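You operate a simulated robot arm through the tools that you are given. There is no shell and no other tool.

You are at the controls of a simulated robot arm. One attempt, no reset.

Task
Raise the table leaf, slide its bar out and move both green bottles on to it. Set down upright: green bottle.
Where things are to end (x, y in the base frame): green bottle within 60 mm of [1000, 260]; green bottle within 60 mm of [1060, 320].

The check looks at the end state, three seconds after you hand in, the way a careful person would. Anything else that was tipped, shoved, dropped, spilled or broken makes it a failure.

Robot
A 6-joint arm with a fingered hand, fixed in place. Base frame: the origin is on the floor under the middle of its stand, x ahead of it, y to its left, z up. Readings come in mm, degrees, newtons and seconds.
It reaches about 1346 mm from its shoulder. Its first joint turns from -149.0 to 149.0 degrees. Payload 3.5 kg.
The tool frame sits at the grasp point between the pads (the TCP): z along the fingers, y along the line on which they close. The tips reach 26 mm beyond it. The gripper opens to 132 mm; its body begins 73 mm behind the TCP. The gripper is a hand of 4 fingers: y runs from the thumb to the fingers, the wrist lies at [0, 0, -234] in the tool frame, and closing takes about 1.5 s.
Orientation is told as [roll, pitch, yaw] about the base's x, y, z axes, in that order, counted from this pose: with the fingers straight down and closing along the base's y, the tool's x points along the base's -x, its y along +y and its z along -z.

Tools
- The arm moves only by the tool step_arm. Its argument "rows" is a list of rows, each an object of numbers (a shift or turn left out is 0, a gripper value left out holds the last): "x", "y", "z": the shift along the base's x, y, z in cm; "wx", "wy", "wz": the turn, a rotation vector about the base's x, y, z in degrees. In form: [{"x": .., "y": .., "z": .., "wx": .., "wy": .., "wz": ..}, ...]. A call has 1 to 20 rows; each row is the pose to reach, as a shift and turn from the pose commanded when the call began. "grip" is the closure, from 0 (fully open) to 1 (shut), set as the call begins (left out, the last holds). Rows are played at 5 a second. More than 50 mm and 8.6 degrees between two rows, or a gripper value outside its range, and nothing of the call is played. Where a pose cannot be reached the arm comes as near as it can. A force on the tool above 40 N (or 10 N above the force at the start of the call, whichever is more), or a blocked arm, ends the call early, and 0.2 s more pass. The fingers move at their own pace (about 108 mm/s each) and stop on an object; they squeeze with about 21 N. The grip force told is the motor's: it shows also when the fingers shut on nothing. Time passes only in rows, and 0.2 s behind the last, so rows that repeat a pose let the fingers close. The reply holds the time, the measured pose of the TCP, the force on the tool along the base axes, the opening and the grip force, in the units named above and with some noise, with the torque about the TCP (base axes, N m) and any sound that the robot's microphone picked up.
- Cameras (640 x 400 px; columns grow to the right, rows downward): "scene" is fixed at [49.9, -499.1, 1366]; the picture's right is [0.72, -0.69, 0.00], its down [-0.35, -0.36, -0.87] and it looks along [0.60, 0.63, -0.50] (base axes); focal length 332 px, centre (320, 200). "wrist" rides on the gripper at [68, 2, -97] in the tool frame; the picture's right is [-0.03, 1.00, 0.00], its down [-0.82, -0.02, -0.58] and it looks along [-0.58, -0.01, 0.82] (tool axes); focal length 270 px, centre (320, 200). There is no depth. A picture from a camera that has moved, and an enlarged one, comes with that camera's place and axes in the base frame and with its lens.
- capture(camera): a new picture of that camera. No time passes.
- move_column(by): slides the trunk up (or, below 0, down) by that many mm; the arm rides with it, the base frame stays. It gives what a move gives, with no picture.
- set_fingers(finger1, finger2, finger3, thumb_bend): sets how far each is bent, from 0 (flat) to 100 (curled in); at 30 the hand is open as for a grip, at 70 the pads meet at the TCP. One left out holds its place. A second passes; each finger stops where it meets its share of the squeeze, and holds until it gets a number again. A gripper value or a shape takes the hand back. It gives what a move gives, with no picture; readings hold the bend of each and the force on the fingers (four entries, about 0 where the hand has none), thumb and palm.
- preshape(shape): the hand has 4 fingers and takes this shape, open, in about a second: jaw (thumb against the fingers, like two jaws); tri (thumb and two fingers); tip (a fingertip pinch); poke (one finger out to press); point (the index stretched); flat (the hand flat); cup (the hand cupped); fist (a fist). The gripper value then closes the fingers along that shape, each until it touches; the sizes above hold for jaw. It gives what a move gives, with no picture.
- zoom(camera, box): a new picture of the part [left, top, right, bottom] of that camera's present view, enlarged. No time passes.
- sign_off(): hands the job in; it is judged then, once.

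Nothing tells you positions but the pictures and the camera data. Unless the task says otherwise, let go and move clear before handing in.

The tools are called as a command line: name --argument value ..., lists and objects as JSON in quotes. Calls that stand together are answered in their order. step_arm: Moves the arm, as the interface text tells. Its arguments: {"type":"object","properties":{"rows":{"type":"array","items":{"type":"object","properties":{"x":{"type":"number"},"y":{"type":"number"},"z":{"type":"number"},"wx":{"type":"number"},"wy":{"type":"number"},"wz":{"type":"number"}}}},"grip":{"type":"number"}},"required":["rows"]} The other tools are called the same way: move_column (by) moves the trunk up or down; preshape (shape) gives the hand a shape; set_fingers (finger1, finger2, finger3, thumb_bend) moves the fingers one by one; capture (camera) takes a picture; zoom (camera, box) takes an enlarged picture of a part of a camera's view; sign_off () hands the job in.

At the start:

```text
time: 0.0
tcp_pos: [673.3, 309.8, 1039.9]
tool_rot: [0.0, -0.1, 0.1]
wrist_force: [-0.6, 0.5, -1.1]
wrist_torque: [0.01, 0.02, 0.03]
width: 131.9
gripper_force: 0.1
shape: jaw
bend: [30.0, 30.0, 30.0, 30.0]
finger forces: [0.1, 0.0, 0.0, 0.0, 0.0, 0.0]
trunk travel left (down, up): [-938.0, 32.0]
```

scene: 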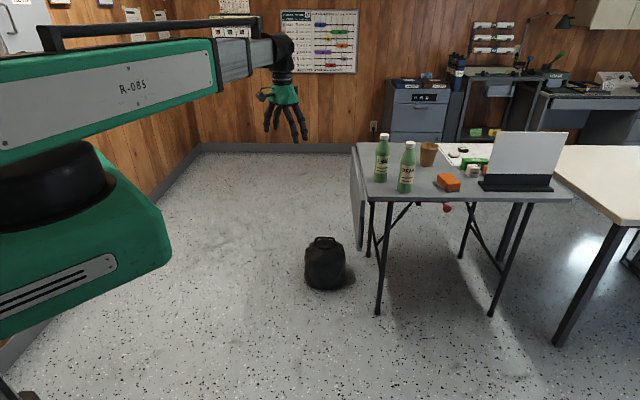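
wrist: 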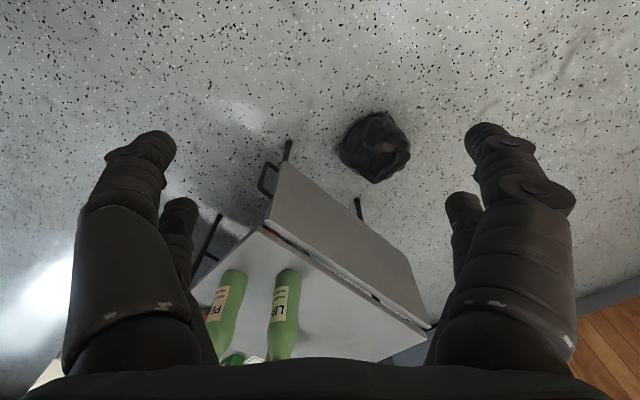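

I see a folding table with a hanging leaf on its near-left side, two green bottles, a cup, an orange block, a laptop and other things on top. I'll look closer before moving.

zoom --camera "scene" --box '[330, 120, 590, 320]'

zoom --camera "scene" --box '[340, 125, 460, 200]'

zoom --camera "scene" --box '[340, 140, 420, 260]'

zoom --camera "wrist" --box '[180, 120, 460, 380]'

```text
2.00 times, centred on (460, 220) of scene
camera zoom: at [49.9, -499.1, 1366.0], right [0.72, -0.69, 0.0], down [-0.35, -0.36, -0.87], along [0.6, 0.63, -0.5], focal length 664 px, centre (40, 160)
```

zoom: 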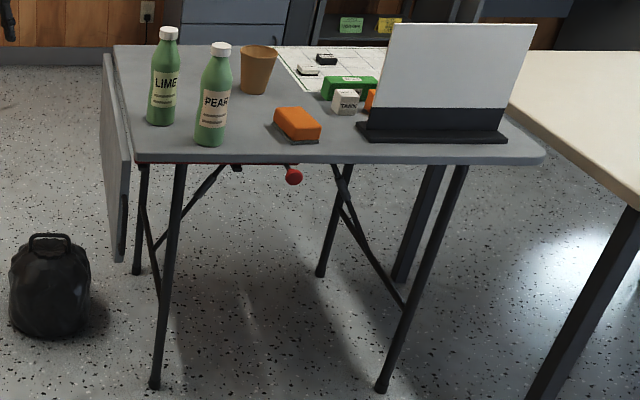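

```text
5.33 times, centred on (400, 162) of scene
camera zoom: at [49.9, -499.1, 1366.0], right [0.72, -0.69, 0.0], down [-0.35, -0.36, -0.87], along [0.6, 0.63, -0.5], focal length 1769 px, centre (-107, 400)
```

zoom: 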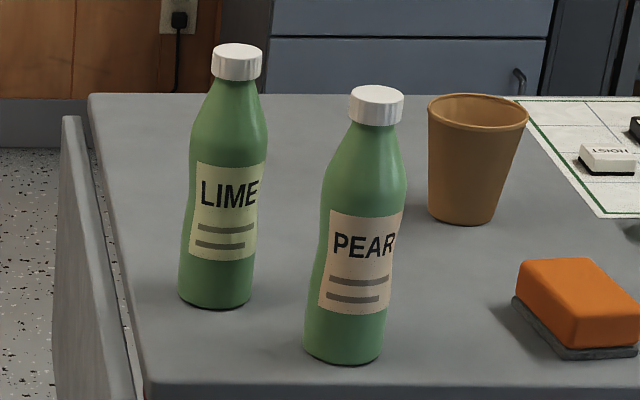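

```text
3.33 times, centred on (380, 200) of scene
camera zoom: at [49.9, -499.1, 1366.0], right [0.72, -0.69, 0.0], down [-0.35, -0.36, -0.87], along [0.6, 0.63, -0.5], focal length 1106 px, centre (120, 200)
```

zoom: 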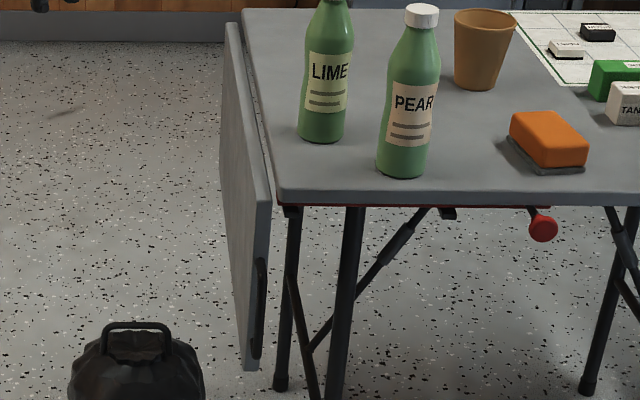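

```text
1.54 times, centred on (320, 250) of wrist
camera zoom: at [605.1, 310.3, 1137.3], right [0.03, 1.0, 0.0], down [0.82, -0.02, 0.58], along [0.58, -0.01, -0.82], focal length 416 px, centre (320, 123)
```

zoom: 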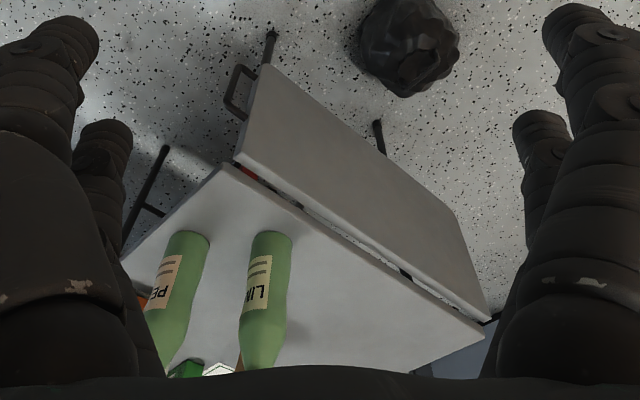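

The table top is about z≈738 with its near-left corner around (948,185), and the hinge line runs at 45° toward (1360,597). The leaf hangs on the left side. A red bar and knob show under the near edge, so I'll zoom in on those.

zoom --camera "scene" --box '[350, 185, 470, 260]'

zoom --camera "scene" --box '[420, 190, 470, 221]'

zoom --camera "wrist" --box '[230, 130, 350, 205]'

zoom --camera "wrist" --box '[250, 200, 440, 320]'

zoom --camera "scene" --box '[340, 140, 390, 171]'

```text
5.33 times, centred on (410, 222) of scene
camera zoom: at [49.9, -499.1, 1366.0], right [0.72, -0.69, 0.0], down [-0.35, -0.36, -0.87], along [0.6, 0.63, -0.5], focal length 1769 px, centre (-160, 80)
```

zoom: 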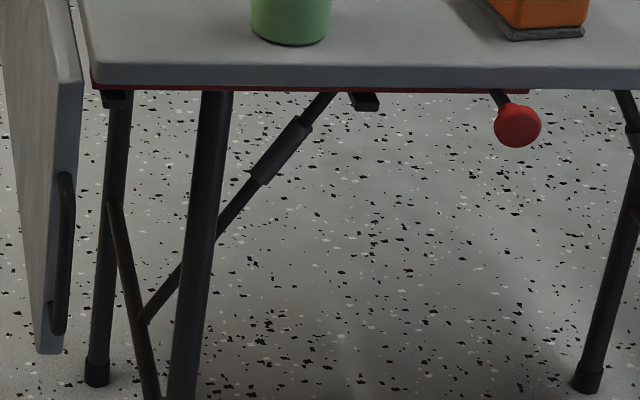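

```text
12.80 times, centred on (445, 206) of scene
camera zoom: at [49.9, -499.1, 1366.0], right [0.72, -0.69, 0.0], down [-0.35, -0.36, -0.87], along [0.6, 0.63, -0.5], focal length 4246 px, centre (-1280, 130)
```

zoom: 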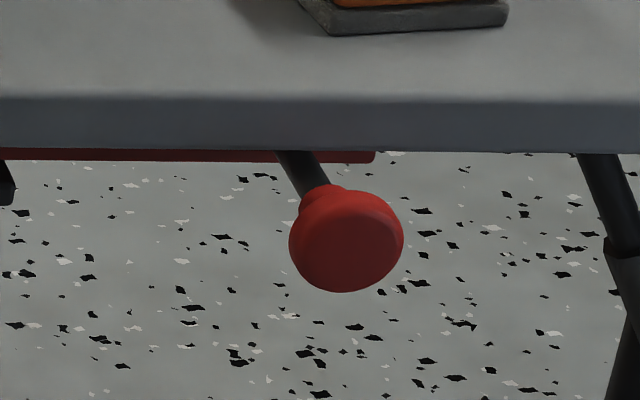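

```text
5.33 times, centred on (290, 168) of wrist
camera zoom: at [605.1, 310.3, 1137.3], right [0.03, 1.0, 0.0], down [0.82, -0.02, 0.58], along [0.58, -0.01, -0.82], focal length 1442 px, centre (480, 373)
```

zoom: 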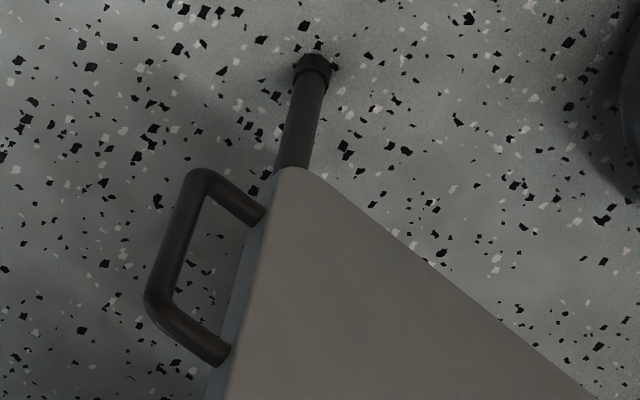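

```text
3.33 times, centred on (345, 260) of wrist
camera zoom: at [605.1, 310.3, 1137.3], right [0.03, 1.0, 0.0], down [0.82, -0.02, 0.58], along [0.58, -0.01, -0.82], focal length 901 px, centre (237, 0)
```

zoom: 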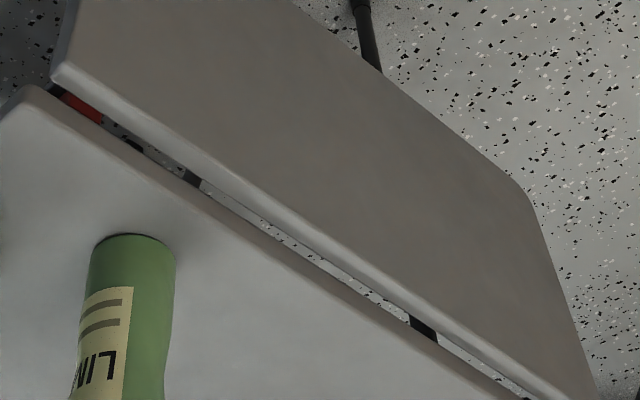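

```text
12.80 times, centred on (365, 156) of scene
camera zoom: at [49.9, -499.1, 1366.0], right [0.72, -0.69, 0.0], down [-0.35, -0.36, -0.87], along [0.6, 0.63, -0.5], focal length 4246 px, centre (-256, 770)
```

zoom: 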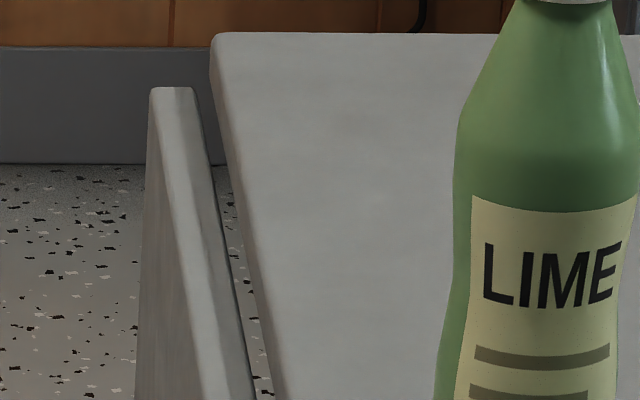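

The leaf hangs at roughly p≈10 mm outside the table edge, down to z≈464. Its black handle is on the near edge at about (918,174), z 518–648. The red bar's knob is near (1150,-50,700). I'll lower the trunk first, then turn the hand to point along the hinge direction.

move_column --by -250

step_arm --rows '[{"x": 0, "y": -3, "z": 0, "wz": 7.5}, {"x": 0, "y": -7, "z": 0, "wz": 15}, {"x": 0, "y": -11, "z": 0, "wz": 22.5}, {"x": 0, "y": -15, "z": 0, "wz": 30}, {"x": 0, "y": -19, "z": 0, "wz": 37.5}, {"x": 0, "y": -23, "z": 0, "wz": 45}, {"x": 0, "y": -25, "z": 0, "wz": 45}]'

capture --camera "scene"

capture --camera "wrist"

```text
time: 2.6
tcp_pos: [672.0, 309.5, 790.0]
tool_rot: [0.0, -0.1, 0.0]
wrist_force: [0.0, -0.2, -0.1]
wrist_torque: [0.05, -0.02, 0.01]
width: 132.2
gripper_force: 0.0
shape: jaw
bend: [30.0, 30.0, 30.0, 30.0]
finger forces: [0.0, 0.0, 0.0, 0.1, 0.0, 0.0]
trunk travel left (down, up): [-688.0, 282.0]
```

```text
time: 4.2
tcp_pos: [672.6, 59.6, 789.6]
tool_rot: [0.0, 0.0, 45.1]
wrist_force: [-0.2, 0.1, 0.9]
wrist_torque: [0.01, -0.03, 0.0]
width: 132.0
gripper_force: 0.2
shape: jaw
bend: [30.0, 30.0, 30.0, 30.0]
finger forces: [0.0, 0.0, 0.0, 0.0, 0.0, 0.0]
trunk travel left (down, up): [-688.0, 282.0]
```

```text
taken
```

scene: 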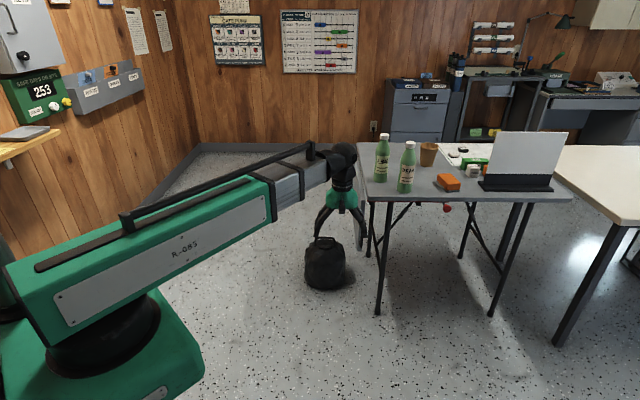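

```text
taken
camera wrist: at [623.6, 11.3, 887.3], right [-0.69, 0.72, 0.0], down [0.59, 0.56, 0.58], along [0.42, 0.4, -0.82], focal length 270 px, centre (320, 200)
```

wrist: 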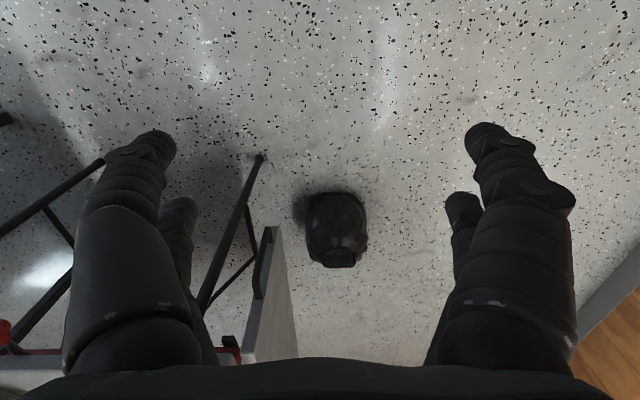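

The arm is clear of everything. Next I pitch the hand up so the fingers point along the hinge direction, and bring it near the leaf handle.

step_arm --rows '[{"x": 1, "y": 0, "z": -1.5, "wx": 5.785, "wy": -5.785}, {"x": 2, "y": 0, "z": -3, "wx": 11.57, "wy": -11.57}, {"x": 3, "y": 0, "z": -5, "wx": 17.36, "wy": -17.36}, {"x": 4, "y": 0, "z": -7, "wx": 23.14, "wy": -23.14}, {"x": 5, "y": 0, "z": -9, "wx": 28.93, "wy": -28.93}, {"x": 6, "y": 0, "z": -11, "wx": 34.71, "wy": -34.71}, {"x": 7, "y": 0, "z": -13, "wx": 40.5, "wy": -40.5}, {"x": 8, "y": 0, "z": -15, "wx": 46.28, "wy": -46.28}, {"x": 9, "y": 0, "z": -17, "wx": 52.07, "wy": -52.07}, {"x": 10, "y": 0, "z": -19, "wx": 57.85, "wy": -57.85}, {"x": 11, "y": 0, "z": -20.5, "wx": 63.64, "wy": -63.64}]'

capture --camera "scene"

capture --camera "wrist"

```text
time: 6.6
tcp_pos: [792.2, 58.1, 1003.7]
tool_rot: [42.0, -83.7, 2.5]
wrist_force: [0.3, -0.3, 0.4]
wrist_torque: [0.0, -0.03, -0.01]
width: 132.0
gripper_force: 0.0
shape: jaw
bend: [30.0, 30.0, 30.0, 30.0]
finger forces: [0.1, 0.1, 0.1, 0.1, 0.0, 0.0]
out of reach, approached as far as the arm can: row 1, 2, 3, 4, 5, 6, 7, 8, 9, 10, 11
trunk travel left (down, up): [-688.0, 282.0]
```

```text
taken
```

scene: 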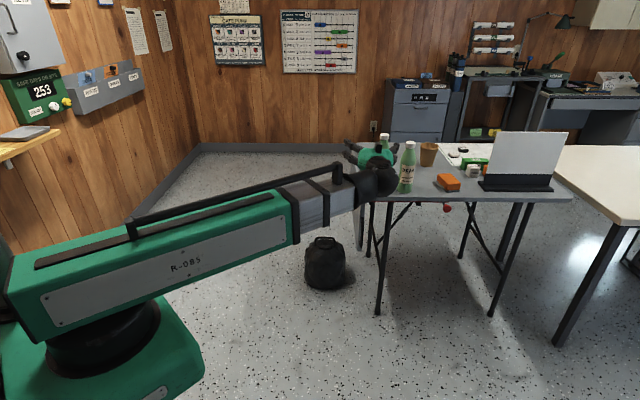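

```text
taken
camera wrist: at [716.2, -9.9, 945.1], right [-0.69, 0.71, 0.1], down [-0.31, -0.41, 0.86], along [0.65, 0.56, 0.51], focal length 270 px, centre (320, 200)
```

wrist: 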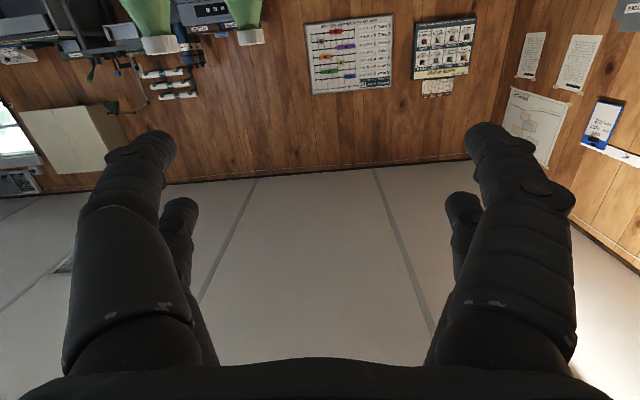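

The arm turns out to keep its wrist at a fixed height, so height has to come from the trunk. The hand now points along the hinge, in free space at h≈-200, p≈20. I'll lower the trunk to bring the hand to leaf height and look again.

move_column --by -400

capture --camera "scene"

capture --camera "wrist"

```text
time: 10.4
tcp_pos: [792.4, 57.0, 604.1]
tool_rot: [41.4, -83.6, 3.0]
wrist_force: [-0.5, -0.4, 0.3]
wrist_torque: [-0.02, 0.01, 0.02]
width: 132.0
gripper_force: 0.1
shape: jaw
bend: [30.0, 30.0, 30.0, 30.0]
finger forces: [0.0, 0.0, 0.0, 0.1, 0.0, 0.0]
trunk travel left (down, up): [-288.0, 682.0]
```

```text
taken
```

scene: 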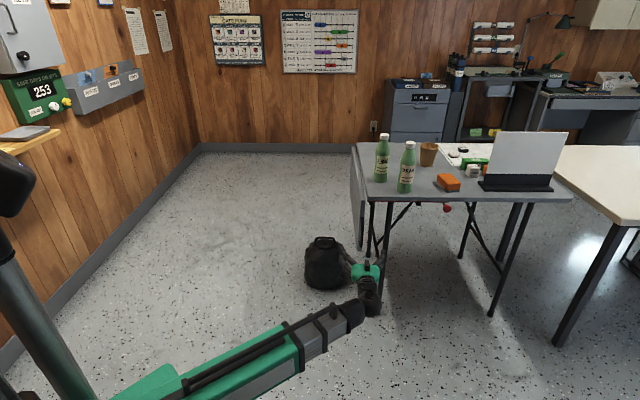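

```text
taken
camera wrist: at [715.5, -10.1, 545.0], right [-0.69, 0.71, 0.1], down [-0.31, -0.41, 0.86], along [0.65, 0.56, 0.51], focal length 270 px, centre (320, 200)
```

wrist: 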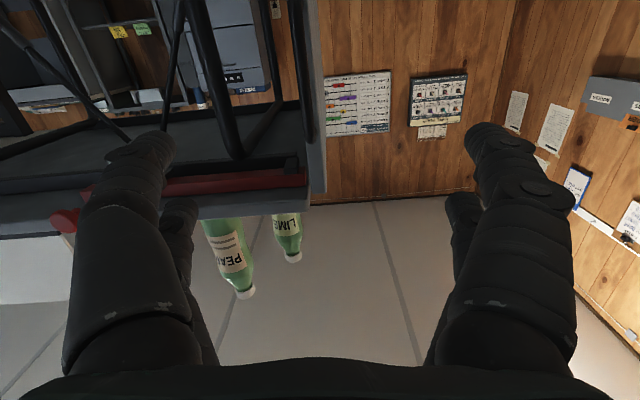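

The hand is now at z≈604, pointing along the hinge, and the upside-down wrist view shows the red knob and bar. I'll send a zero move to see which commanded pose the arm holds.

step_arm --rows '[{"x": 0, "y": 0, "z": 0}]'

zoom --camera "wrist" --box '[0, 120, 340, 300]'

zoom --camera "scene" --box '[340, 140, 420, 190]'

```text
time: 10.8
tcp_pos: [793.7, 57.3, 605.6]
tool_rot: [41.4, -83.7, 3.0]
wrist_force: [0.2, 0.5, 0.0]
wrist_torque: [-0.04, -0.01, -0.01]
width: 132.0
gripper_force: 0.1
shape: jaw
bend: [30.0, 30.0, 30.0, 30.0]
finger forces: [0.0, 0.0, 0.1, 0.1, 0.0, 0.1]
trunk travel left (down, up): [-288.0, 682.0]
```

```text
1.88 times, centred on (170, 210) of wrist
camera zoom: at [715.5, -10.1, 545.0], right [-0.69, 0.71, 0.1], down [-0.31, -0.41, 0.86], along [0.65, 0.56, 0.51], focal length 509 px, centre (602, 181)
```

zoom: 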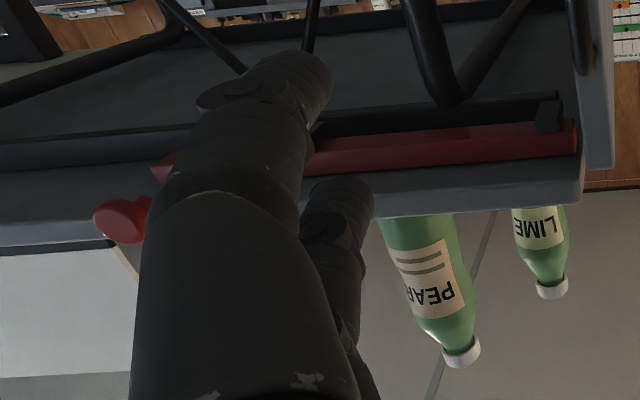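

```text
8.00 times, centred on (380, 165) of scene
camera zoom: at [49.9, -499.1, 1366.0], right [0.72, -0.69, 0.0], down [-0.35, -0.36, -0.87], along [0.6, 0.63, -0.5], focal length 2654 px, centre (-160, 480)
```

zoom: 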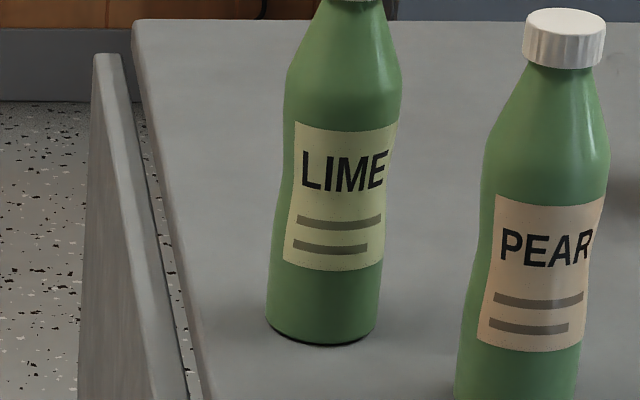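

The arm now holds its actual pose. I triangulate the knob at about (1132,-57,706), the bar's underside at z≈707, the hinge axis at about z≈717, and the near-left leg at (1093,165). I'll close the fingers into a beak to use as a lifting rod and check its shape.

step_arm --rows '[{"x": 0}, {"x": 0}, {"x": 0}, {"x": 0}, {"x": 0}, {"x": 0}, {"x": 0}, {"x": 0}]' --grip 1.0

capture --camera "wrist"

zoom --camera "scene" --box '[300, 230, 420, 330]'

```text
time: 12.6
tcp_pos: [792.5, 56.8, 604.6]
tool_rot: [41.4, -83.5, 3.0]
wrist_force: [-0.8, -0.3, 0.2]
wrist_torque: [0.0, 0.04, -0.02]
width: 0.2
gripper_force: 21.2
shape: jaw
bend: [62.0, 63.0, 63.0, 70.0]
finger forces: [0.0, 0.0, 0.0, 0.0, 0.0, 0.0]
trunk travel left (down, up): [-288.0, 682.0]
```

```text
taken
camera wrist: at [715.5, -10.1, 545.0], right [-0.69, 0.71, 0.1], down [-0.31, -0.41, 0.86], along [0.65, 0.56, 0.51], focal length 270 px, centre (320, 200)
```

wrist: 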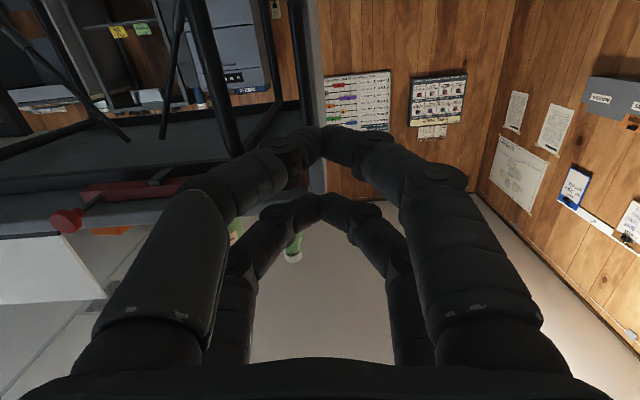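

```text
4.00 times, centred on (360, 280) of scene
camera zoom: at [49.9, -499.1, 1366.0], right [0.72, -0.69, 0.0], down [-0.35, -0.36, -0.87], along [0.6, 0.63, -0.5], focal length 1327 px, centre (160, -120)
```

zoom: 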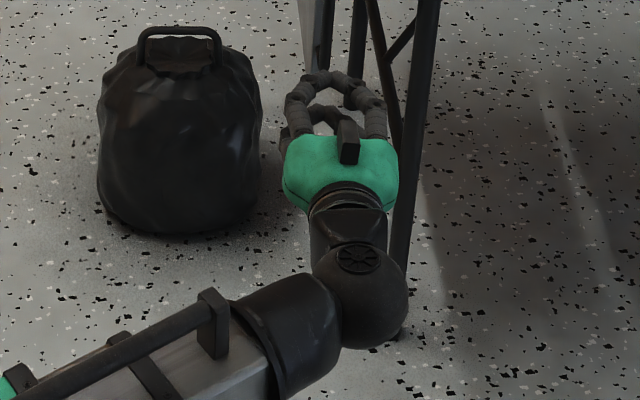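

Closed, the fingers form a wide hoop rather than a slim rod. I'll try the other hand shapes here in free space to find one that suits lifting.

preshape --shape "flat"

capture --camera "wrist"

zoom --camera "scene" --box '[300, 230, 420, 330]'

preshape --shape "point"

capture --camera "wrist"

zoom --camera "scene" --box '[300, 230, 420, 330]'

preshape --shape "fist"

capture --camera "wrist"

zoom --camera "scene" --box '[300, 230, 420, 330]'

```text
time: 13.5
tcp_pos: [793.0, 57.2, 603.7]
tool_rot: [41.3, -83.6, 3.1]
wrist_force: [0.2, 0.4, 0.2]
wrist_torque: [0.03, 0.01, 0.02]
width: 0.5
gripper_force: 0.1
shape: flat
bend: [0.0, 10.0, 10.0, 69.0]
finger forces: [0.1, 0.0, 0.1, 0.1, 0.0, 0.1]
trunk travel left (down, up): [-288.0, 682.0]
```

```text
taken
camera wrist: at [715.5, -10.1, 545.0], right [-0.69, 0.71, 0.1], down [-0.31, -0.41, 0.86], along [0.65, 0.56, 0.51], focal length 270 px, centre (320, 200)
```

wrist: 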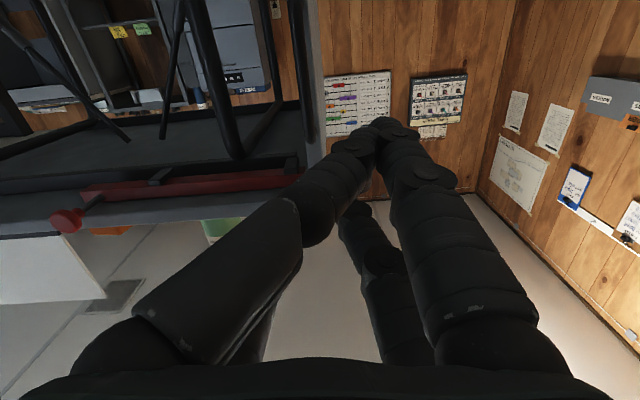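

```text
4.00 times, centred on (360, 280) of scene
camera zoom: at [49.9, -499.1, 1366.0], right [0.72, -0.69, 0.0], down [-0.35, -0.36, -0.87], along [0.6, 0.63, -0.5], focal length 1327 px, centre (160, -120)
```

zoom: 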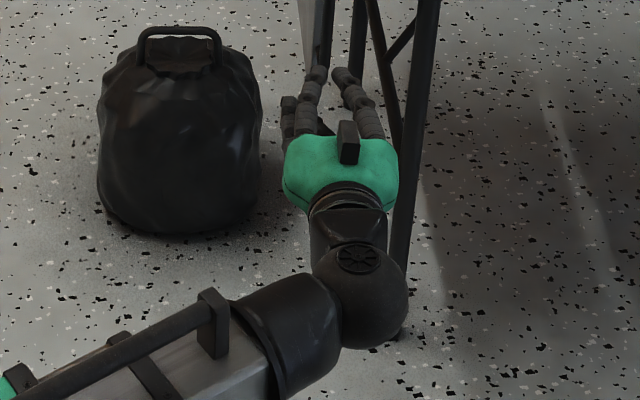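

```text
time: 14.4
tcp_pos: [793.3, 57.0, 602.6]
tool_rot: [41.4, -83.7, 3.1]
wrist_force: [0.6, -0.6, -0.8]
wrist_torque: [-0.01, 0.0, 0.0]
width: 0.0
gripper_force: 0.0
shape: point
bend: [0.0, 77.0, 76.0, 44.0]
finger forces: [0.1, 0.1, 0.1, 0.0, 0.0, 0.0]
trunk travel left (down, up): [-288.0, 682.0]
```

```text
taken
camera wrist: at [715.5, -10.1, 545.0], right [-0.69, 0.71, 0.1], down [-0.31, -0.41, 0.86], along [0.65, 0.56, 0.51], focal length 270 px, centre (320, 200)
```

wrist: 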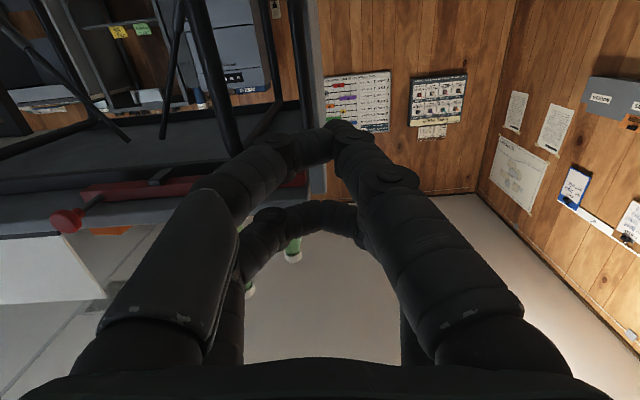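

```text
4.00 times, centred on (360, 280) of scene
camera zoom: at [49.9, -499.1, 1366.0], right [0.72, -0.69, 0.0], down [-0.35, -0.36, -0.87], along [0.6, 0.63, -0.5], focal length 1327 px, centre (160, -120)
```

zoom: 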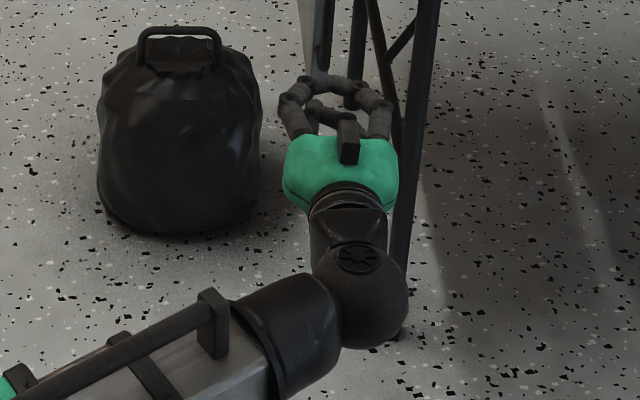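

```text
time: 15.3
tcp_pos: [791.7, 57.9, 605.0]
tool_rot: [41.5, -83.5, 3.0]
wrist_force: [-0.5, 0.1, -0.2]
wrist_torque: [-0.01, 0.0, -0.04]
width: 0.2
gripper_force: 0.1
shape: fist
bend: [35.0, 100.0, 100.0, 46.0]
finger forces: [0.0, 0.1, 0.0, 0.0, 0.0, 0.0]
trunk travel left (down, up): [-288.0, 682.0]
```

```text
taken
camera wrist: at [715.5, -10.1, 545.0], right [-0.69, 0.71, 0.1], down [-0.31, -0.41, 0.86], along [0.65, 0.56, 0.51], focal length 270 px, centre (320, 200)
```

wrist: 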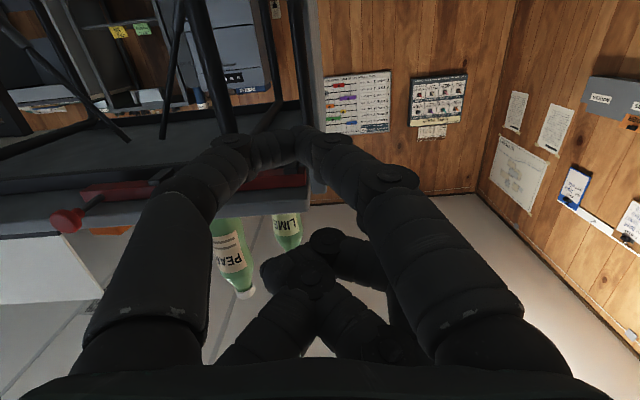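

```text
4.00 times, centred on (360, 280) of scene
camera zoom: at [49.9, -499.1, 1366.0], right [0.72, -0.69, 0.0], down [-0.35, -0.36, -0.87], along [0.6, 0.63, -0.5], focal length 1327 px, centre (160, -120)
```

zoom: 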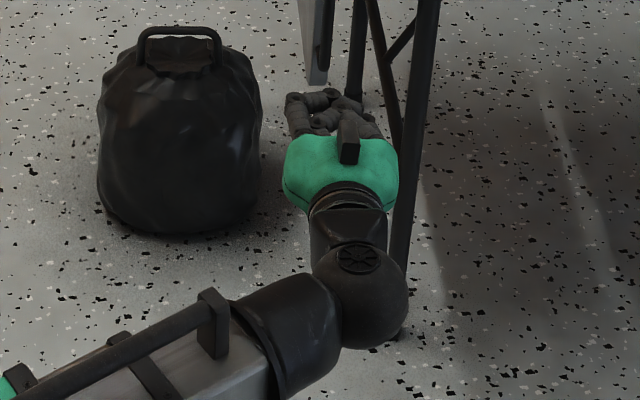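

The jaw shape with straight-ish fingers can act like a two-prong forklift, with the load on the rigid sides of the digits. I'll level the hand, return to jaw shape, then roll it −90° so the fingers are stacked vertically beside the leaf.

preshape --shape "jaw"

step_arm --rows '[{"z": 1.0, "wx": -0.43, "wy": -3.65, "wz": 0.45}, {"z": 2.0, "wx": -0.86, "wy": -7.3, "wz": 0.9}, {"z": 2.0, "wx": -0.86, "wy": -7.3, "wz": 0.9}]' --grip 0.4

capture --camera "wrist"

```text
time: 16.2
tcp_pos: [793.2, 56.6, 602.8]
tool_rot: [41.4, -83.7, 3.0]
wrist_force: [-0.4, -1.1, 0.0]
wrist_torque: [-0.03, 0.01, -0.01]
width: 131.9
gripper_force: 0.0
shape: jaw
bend: [30.0, 30.0, 30.0, 30.0]
finger forces: [0.1, 0.0, 0.1, 0.1, 0.0, 0.0]
trunk travel left (down, up): [-288.0, 682.0]
```

```text
time: 17.0
tcp_pos: [795.2, 65.0, 606.3]
tool_rot: [44.6, -83.9, 0.0]
wrist_force: [-0.7, 0.3, 0.4]
wrist_torque: [-0.01, 0.0, 0.01]
width: 79.7
gripper_force: 0.0
shape: jaw
bend: [71.0, 71.0, 71.0, 70.0]
finger forces: [0.0, 0.1, 0.0, 0.0, 0.1, 0.1]
out of reach, approached as far as the arm can: row 1, 2, 3
trunk travel left (down, up): [-288.0, 682.0]
```

```text
taken
camera wrist: at [718.4, -1.8, 545.8], right [-0.69, 0.71, 0.1], down [-0.31, -0.42, 0.85], along [0.65, 0.56, 0.51], focal length 270 px, centre (320, 200)
```

wrist: 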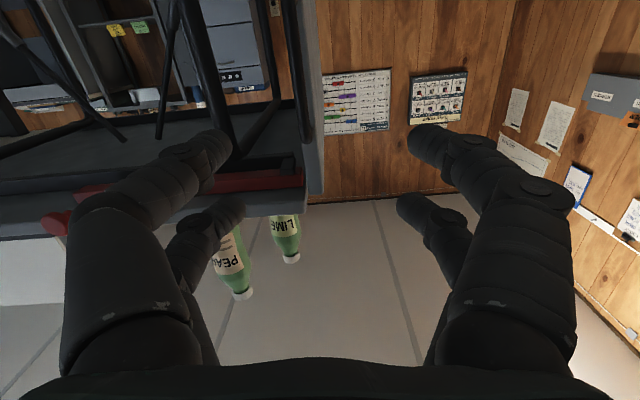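

The wrist can't tilt quite to horizontal; it stops about 5° low, which is acceptable. I'll roll −90° about the tool axis while staying in free space.

step_arm --rows '[{"wx": -5.81, "wy": -5.73, "wz": 0.65}, {"wx": -11.62, "wy": -11.46, "wz": 1.3}, {"wx": -17.43, "wy": -17.19, "wz": 1.95}, {"wx": -23.24, "wy": -22.92, "wz": 2.6}, {"wx": -29.05, "wy": -28.65, "wz": 3.25}, {"wx": -34.86, "wy": -34.38, "wz": 3.9}, {"wx": -40.67, "wy": -40.11, "wz": 4.55}, {"wx": -46.48, "wy": -45.84, "wz": 5.2}, {"wx": -52.29, "wy": -51.57, "wz": 5.85}, {"wx": -58.1, "wy": -57.3, "wz": 6.5}, {"wx": -63.9, "wy": -63.0, "wz": 7.2}]'

capture --camera "wrist"

capture --camera "scene"

```text
time: 19.4
tcp_pos: [719.8, 328.4, 607.9]
tool_rot: [-86.1, -4.1, 115.6]
wrist_force: [-0.2, -0.9, -0.4]
wrist_torque: [-0.01, 0.01, 0.02]
width: 79.4
gripper_force: 0.1
shape: jaw
bend: [71.0, 71.0, 71.0, 70.0]
finger forces: [0.0, 0.1, 0.1, 0.1, 0.1, 0.0]
out of reach, approached as far as the arm can: row 1, 2, 3, 4, 5, 6, 7, 8, 9, 10, 11
trunk travel left (down, up): [-288.0, 682.0]
```

```text
taken
camera wrist: at [662.4, 224.2, 608.4], right [-0.1, 0.06, -0.99], down [-0.87, 0.48, 0.12], along [0.48, 0.88, 0.0], focal length 270 px, centre (320, 200)
```

wrist: 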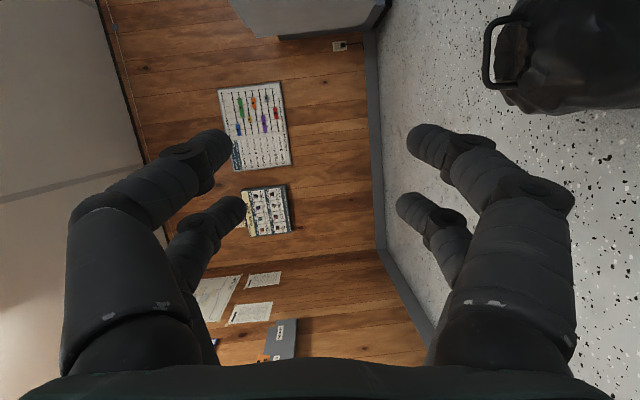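

```text
taken
```

scene: 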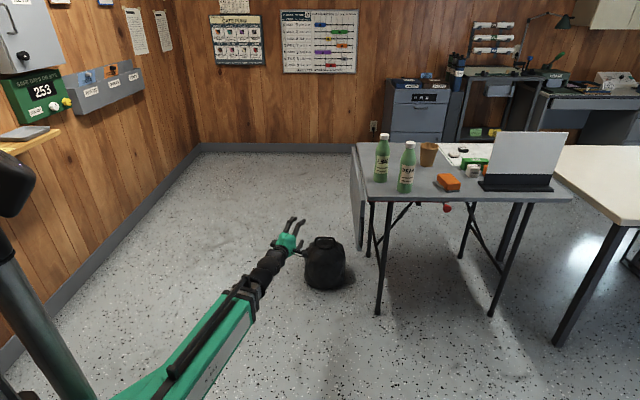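

The solver swung the arm so the hand is in line with it: TCP (720,328), pointing at 26°, fingers stacked vertically, camera on the right side. This works if I lift the leaf's handle from its table side. I'll swing right in free space to a heading of about 5° and set the height.

step_arm --rows '[{"x": 2.1, "y": -3.9, "wz": -3.4}, {"x": 3.6, "y": -8.2, "wz": -6.8}, {"x": 4.9, "y": -12.5, "wz": -10.2}, {"x": 5.9, "y": -17.0, "wz": -13.6}, {"x": 6.7, "y": -21.3, "wz": -17.0}, {"x": 7.2, "y": -25.9, "wz": -20.5}]'

move_column --by -30

capture --camera "wrist"

capture --camera "scene"

```text
time: 20.8
tcp_pos: [781.7, 65.6, 606.2]
tool_rot: [-86.1, -4.2, 94.7]
wrist_force: [-0.2, -0.7, 0.2]
wrist_torque: [0.0, 0.0, 0.02]
width: 79.3
gripper_force: 0.1
shape: jaw
bend: [71.0, 71.0, 71.0, 70.0]
finger forces: [0.0, 0.0, 0.0, 0.0, 0.0, 0.0]
out of reach, approached as far as the arm can: row 3, 4, 5, 6
trunk travel left (down, up): [-288.0, 682.0]
```

```text
time: 21.6
tcp_pos: [781.2, 66.5, 577.6]
tool_rot: [-86.1, -4.1, 94.7]
wrist_force: [0.6, -0.9, 0.3]
wrist_torque: [0.04, -0.01, 0.0]
width: 79.1
gripper_force: 0.0
shape: jaw
bend: [71.0, 71.0, 71.0, 70.0]
finger forces: [0.0, 0.0, 0.0, 0.1, 0.0, 0.0]
trunk travel left (down, up): [-258.0, 712.0]
```

```text
taken
camera wrist: at [691.7, -10.3, 577.8], right [-0.08, 0.09, -0.99], down [-0.64, 0.76, 0.12], along [0.76, 0.64, 0.0], focal length 270 px, centre (320, 200)
```

wrist: 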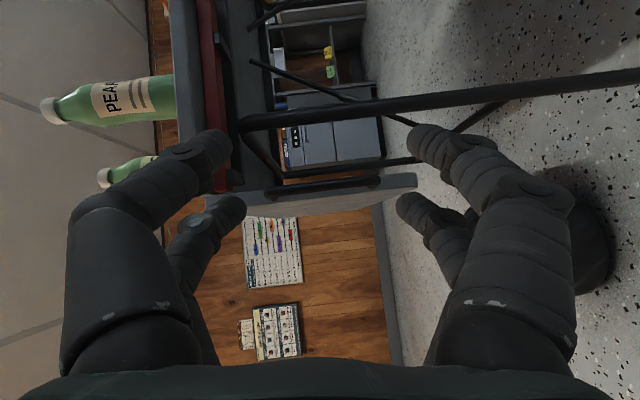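

```text
taken
```

scene: 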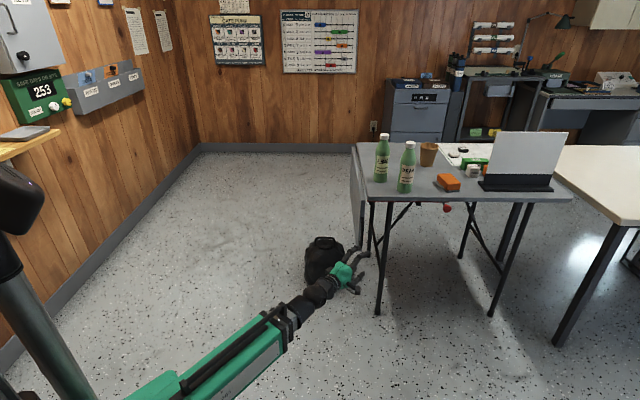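

The view matches my model: handle at z 513–635, p≈10. I'll extend along heading ~5°, passing to the right (table side) of the handle with about 45 mm clearance.

step_arm --rows '[{"x": 4.1, "y": 0.35}, {"x": 8.2, "y": 0.7}, {"x": 12.3, "y": 1.05}, {"x": 16.4, "y": 1.4}, {"x": 20.4, "y": 1.75}]'

capture --camera "wrist"

zoom --camera "scene" --box '[310, 180, 430, 290]'

```text
time: 22.8
tcp_pos: [988.9, 85.6, 577.8]
tool_rot: [-86.1, -4.3, 94.7]
wrist_force: [-0.2, -0.1, 0.6]
wrist_torque: [-0.02, 0.02, -0.05]
width: 79.2
gripper_force: 0.0
shape: jaw
bend: [71.0, 71.0, 71.0, 70.0]
finger forces: [0.0, 0.0, 0.0, 0.0, 0.0, 0.0]
trunk travel left (down, up): [-258.0, 712.0]
```

```text
taken
camera wrist: at [898.1, 8.2, 578.1], right [-0.08, 0.09, -0.99], down [-0.64, 0.76, 0.12], along [0.76, 0.64, 0.0], focal length 270 px, centre (320, 200)
```

wrist: 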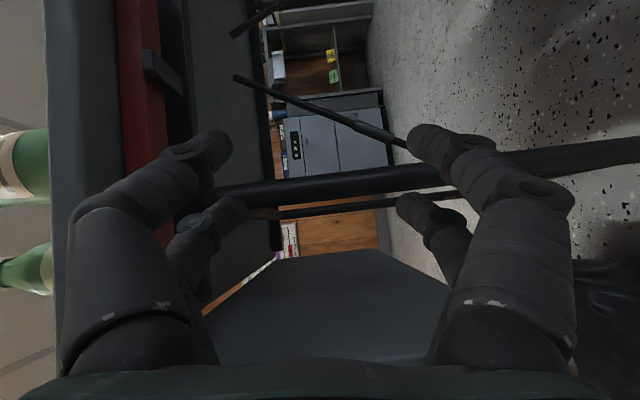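

```text
3.64 times, centred on (370, 235) of scene
camera zoom: at [49.9, -499.1, 1366.0], right [0.72, -0.69, 0.0], down [-0.35, -0.36, -0.87], along [0.6, 0.63, -0.5], focal length 1206 px, centre (138, 73)
```

zoom: 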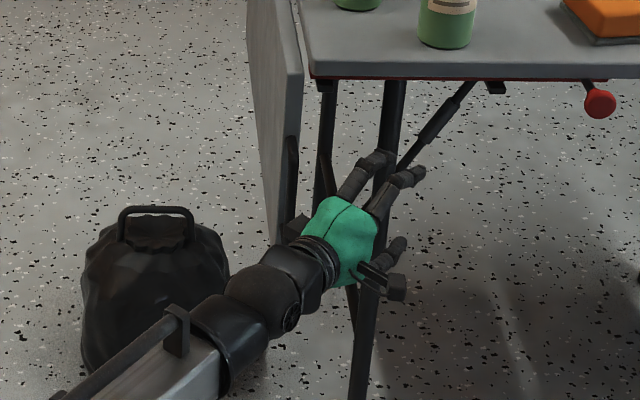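

The hand is now on the table side of the handle. I'll pull back slightly so the contact falls on the fingers, then swing left in small steps to push the handle outward, watching the force.

step_arm --rows '[{"x": -0.84, "y": 0.88, "wz": 0.6}, {"x": -1.73, "y": 1.65, "wz": 1.1}, {"x": -1.82, "y": 2.5, "wz": 1.6}, {"x": -1.92, "y": 3.35, "wz": 2.1}, {"x": -2.03, "y": 4.19, "wz": 2.6}, {"x": -2.14, "y": 5.04, "wz": 3.1}, {"x": -2.27, "y": 5.88, "wz": 3.6}, {"x": -2.39, "y": 6.72, "wz": 4.1}]'

zoom --camera "scene" --box '[310, 180, 430, 290]'

capture --camera "wrist"

```text
time: 24.6
tcp_pos: [959.9, 148.2, 578.5]
tool_rot: [-86.1, -4.1, 98.7]
wrist_force: [-14.0, -23.9, 6.6]
wrist_torque: [-1.19, 1.05, 1.34]
width: 79.7
gripper_force: 0.1
shape: jaw
bend: [71.0, 71.0, 71.0, 70.0]
finger forces: [0.0, 23.7, 0.0, 0.0, 0.1, 0.0]
trunk travel left (down, up): [-258.0, 712.0]
```

```text
3.64 times, centred on (370, 235) of scene
camera zoom: at [49.9, -499.1, 1366.0], right [0.72, -0.69, 0.0], down [-0.35, -0.36, -0.87], along [0.6, 0.63, -0.5], focal length 1206 px, centre (138, 73)
```

zoom: 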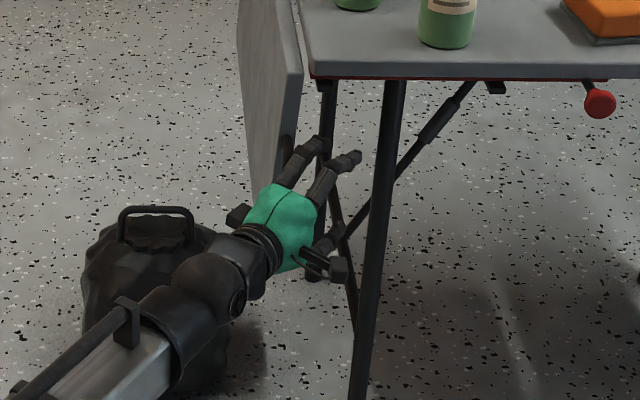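

```text
taken
camera wrist: at [875.5, 65.1, 579.2], right [-0.08, 0.09, -0.99], down [-0.69, 0.71, 0.12], along [0.72, 0.7, 0.0], focal length 270 px, centre (320, 200)
```

wrist: 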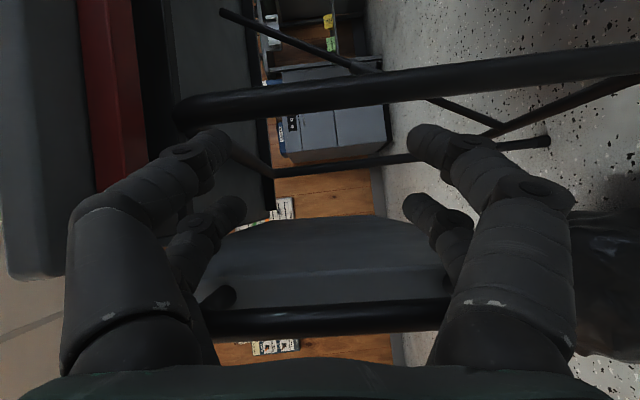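

I feel about 28 N on one finger, mostly along −h, so a fingertip may be pressing the leaf's end face rather than its inside. I'll zoom in to see the contact.

zoom --camera "wrist" --box '[150, 180, 500, 370]'

zoom --camera "scene" --box '[345, 195, 395, 245]'

```text
1.83 times, centred on (325, 275) of wrist
camera zoom: at [875.5, 65.1, 579.2], right [-0.08, 0.09, -0.99], down [-0.69, 0.71, 0.12], along [0.72, 0.7, 0.0], focal length 494 px, centre (311, 63)
```

zoom: 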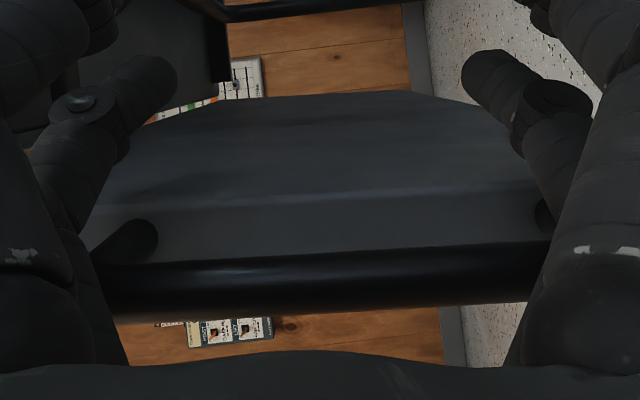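

```text
8.00 times, centred on (370, 220) of scene
camera zoom: at [49.9, -499.1, 1366.0], right [0.72, -0.69, 0.0], down [-0.35, -0.36, -0.87], along [0.6, 0.63, -0.5], focal length 2654 px, centre (-80, 40)
```

zoom: 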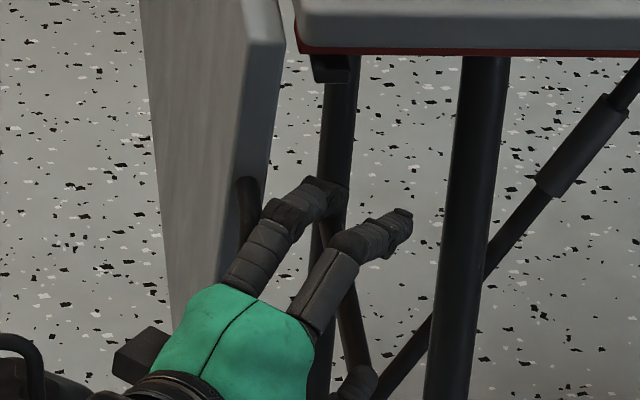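

Now it's clear: the fingers sit on the table side of the handle bar as wanted, but swinging dragged them along the bar, which caused the sideways friction. From here I'll move purely along +p, outward from the table edge, in small steps.

step_arm --rows '[{"x": -0.9, "y": 0.2, "wz": 0.3}, {"x": -1.5, "y": 0.7, "wz": 0.6}, {"x": -2.1, "y": 1.2, "wz": 0.9}, {"x": -2.7, "y": 1.8, "wz": 1.3}, {"x": -3.3, "y": 2.4, "wz": 1.7}, {"x": -3.3, "y": 2.4, "wz": 1.7}]'

zoom --camera "scene" --box '[310, 180, 430, 290]'

```text
time: 26.0
tcp_pos: [929.2, 174.4, 578.0]
tool_rot: [-86.2, -4.4, 100.5]
wrist_force: [16.0, -24.5, 14.9]
wrist_torque: [1.83, 1.39, 0.37]
width: 81.0
gripper_force: 0.0
shape: jaw
bend: [71.0, 71.0, 70.0, 70.0]
finger forces: [0.0, 0.0, 27.3, 0.0, 0.0, 0.0]
trunk travel left (down, up): [-258.0, 712.0]
```

```text
3.64 times, centred on (370, 235) of scene
camera zoom: at [49.9, -499.1, 1366.0], right [0.72, -0.69, 0.0], down [-0.35, -0.36, -0.87], along [0.6, 0.63, -0.5], focal length 1206 px, centre (138, 73)
```

zoom: 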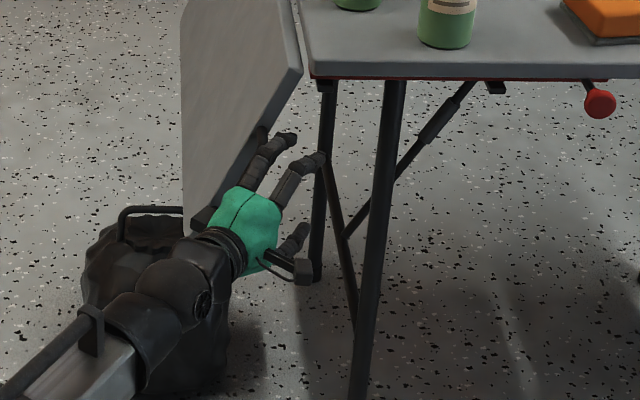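

The leaf has swung out roughly 25–30°. The upward force suggests the handle's lower stub is rising against my lower finger, so I'll raise the trunk a little to follow it.

move_column --by 20

zoom --camera "scene" --box '[310, 180, 430, 290]'

capture --camera "wrist"

```text
time: 26.6
tcp_pos: [928.8, 176.7, 597.1]
tool_rot: [-86.1, -4.1, 100.8]
wrist_force: [-0.9, 0.1, 0.5]
wrist_torque: [-0.03, 0.02, 0.02]
width: 79.2
gripper_force: 0.1
shape: jaw
bend: [71.0, 71.0, 71.0, 70.0]
finger forces: [0.0, 0.0, 0.1, 0.1, 0.1, 0.0]
trunk travel left (down, up): [-278.0, 692.0]
```

```text
3.64 times, centred on (370, 235) of scene
camera zoom: at [49.9, -499.1, 1366.0], right [0.72, -0.69, 0.0], down [-0.35, -0.36, -0.87], along [0.6, 0.63, -0.5], focal length 1206 px, centre (138, 73)
```

zoom: 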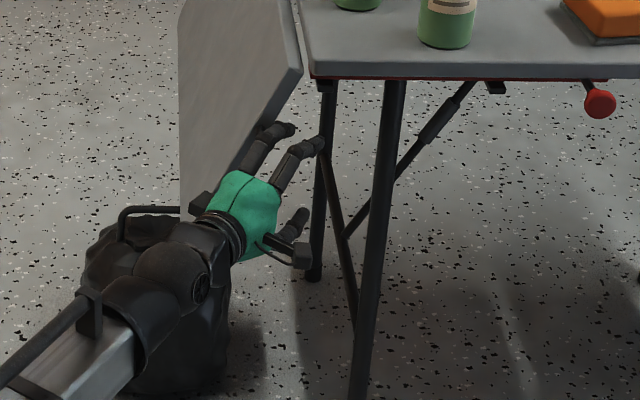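

```text
taken
camera wrist: at [847.0, 91.2, 598.1], right [-0.09, 0.08, -0.99], down [-0.71, 0.69, 0.12], along [0.69, 0.72, 0.0], focal length 270 px, centre (320, 200)
```

wrist: 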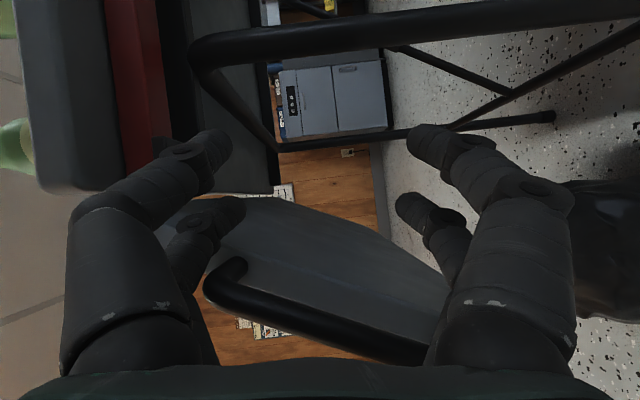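

Contact force is zero and the leaf stays at about 25° by itself, so its hinge has holding friction. I'll now roll the hand to match the leaf's angle so the fingers lie flush under the handle, and keep pushing outward.

step_arm --rows '[{"wx": 6.1, "wy": 1.2, "wz": -0.45}, {"wx": 12.2, "wy": 2.4, "wz": -0.9}, {"wx": 18.4, "wy": 3.5, "wz": -1.35}, {"wx": 24.5, "wy": 4.7, "wz": -1.8}, {"wx": 24.5, "wy": 4.7, "wz": -1.8}]'

capture --camera "wrist"

zoom --camera "scene" --box '[310, 180, 430, 290]'

```text
time: 27.8
tcp_pos: [929.8, 174.3, 596.0]
tool_rot: [-85.3, -29.3, 98.4]
wrist_force: [-1.3, -9.6, -8.1]
wrist_torque: [-0.63, -0.45, 0.52]
width: 80.0
gripper_force: 0.1
shape: jaw
bend: [71.0, 71.0, 71.0, 70.0]
finger forces: [0.0, 11.3, 0.0, 0.0, 0.1, 0.0]
trunk travel left (down, up): [-278.0, 692.0]
```

```text
taken
camera wrist: at [843.8, 97.8, 569.0], right [-0.16, 0.49, -0.86], down [-0.67, 0.59, 0.46], along [0.73, 0.64, 0.24], focal length 270 px, centre (320, 200)
```

wrist: 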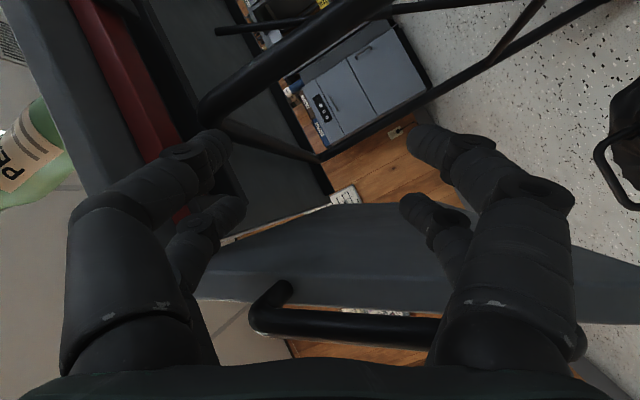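

```text
3.64 times, centred on (370, 235) of scene
camera zoom: at [49.9, -499.1, 1366.0], right [0.72, -0.69, 0.0], down [-0.35, -0.36, -0.87], along [0.6, 0.63, -0.5], focal length 1206 px, centre (138, 73)
```

zoom: 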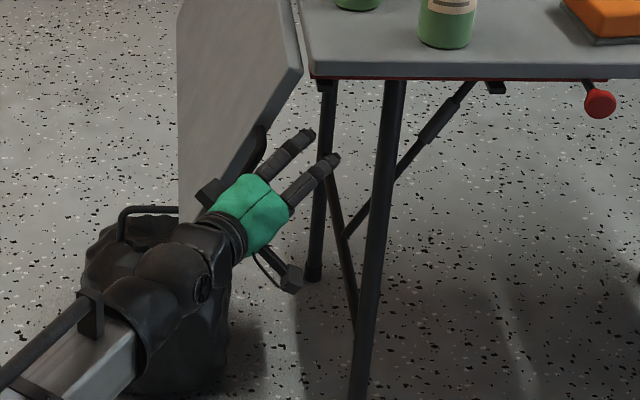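

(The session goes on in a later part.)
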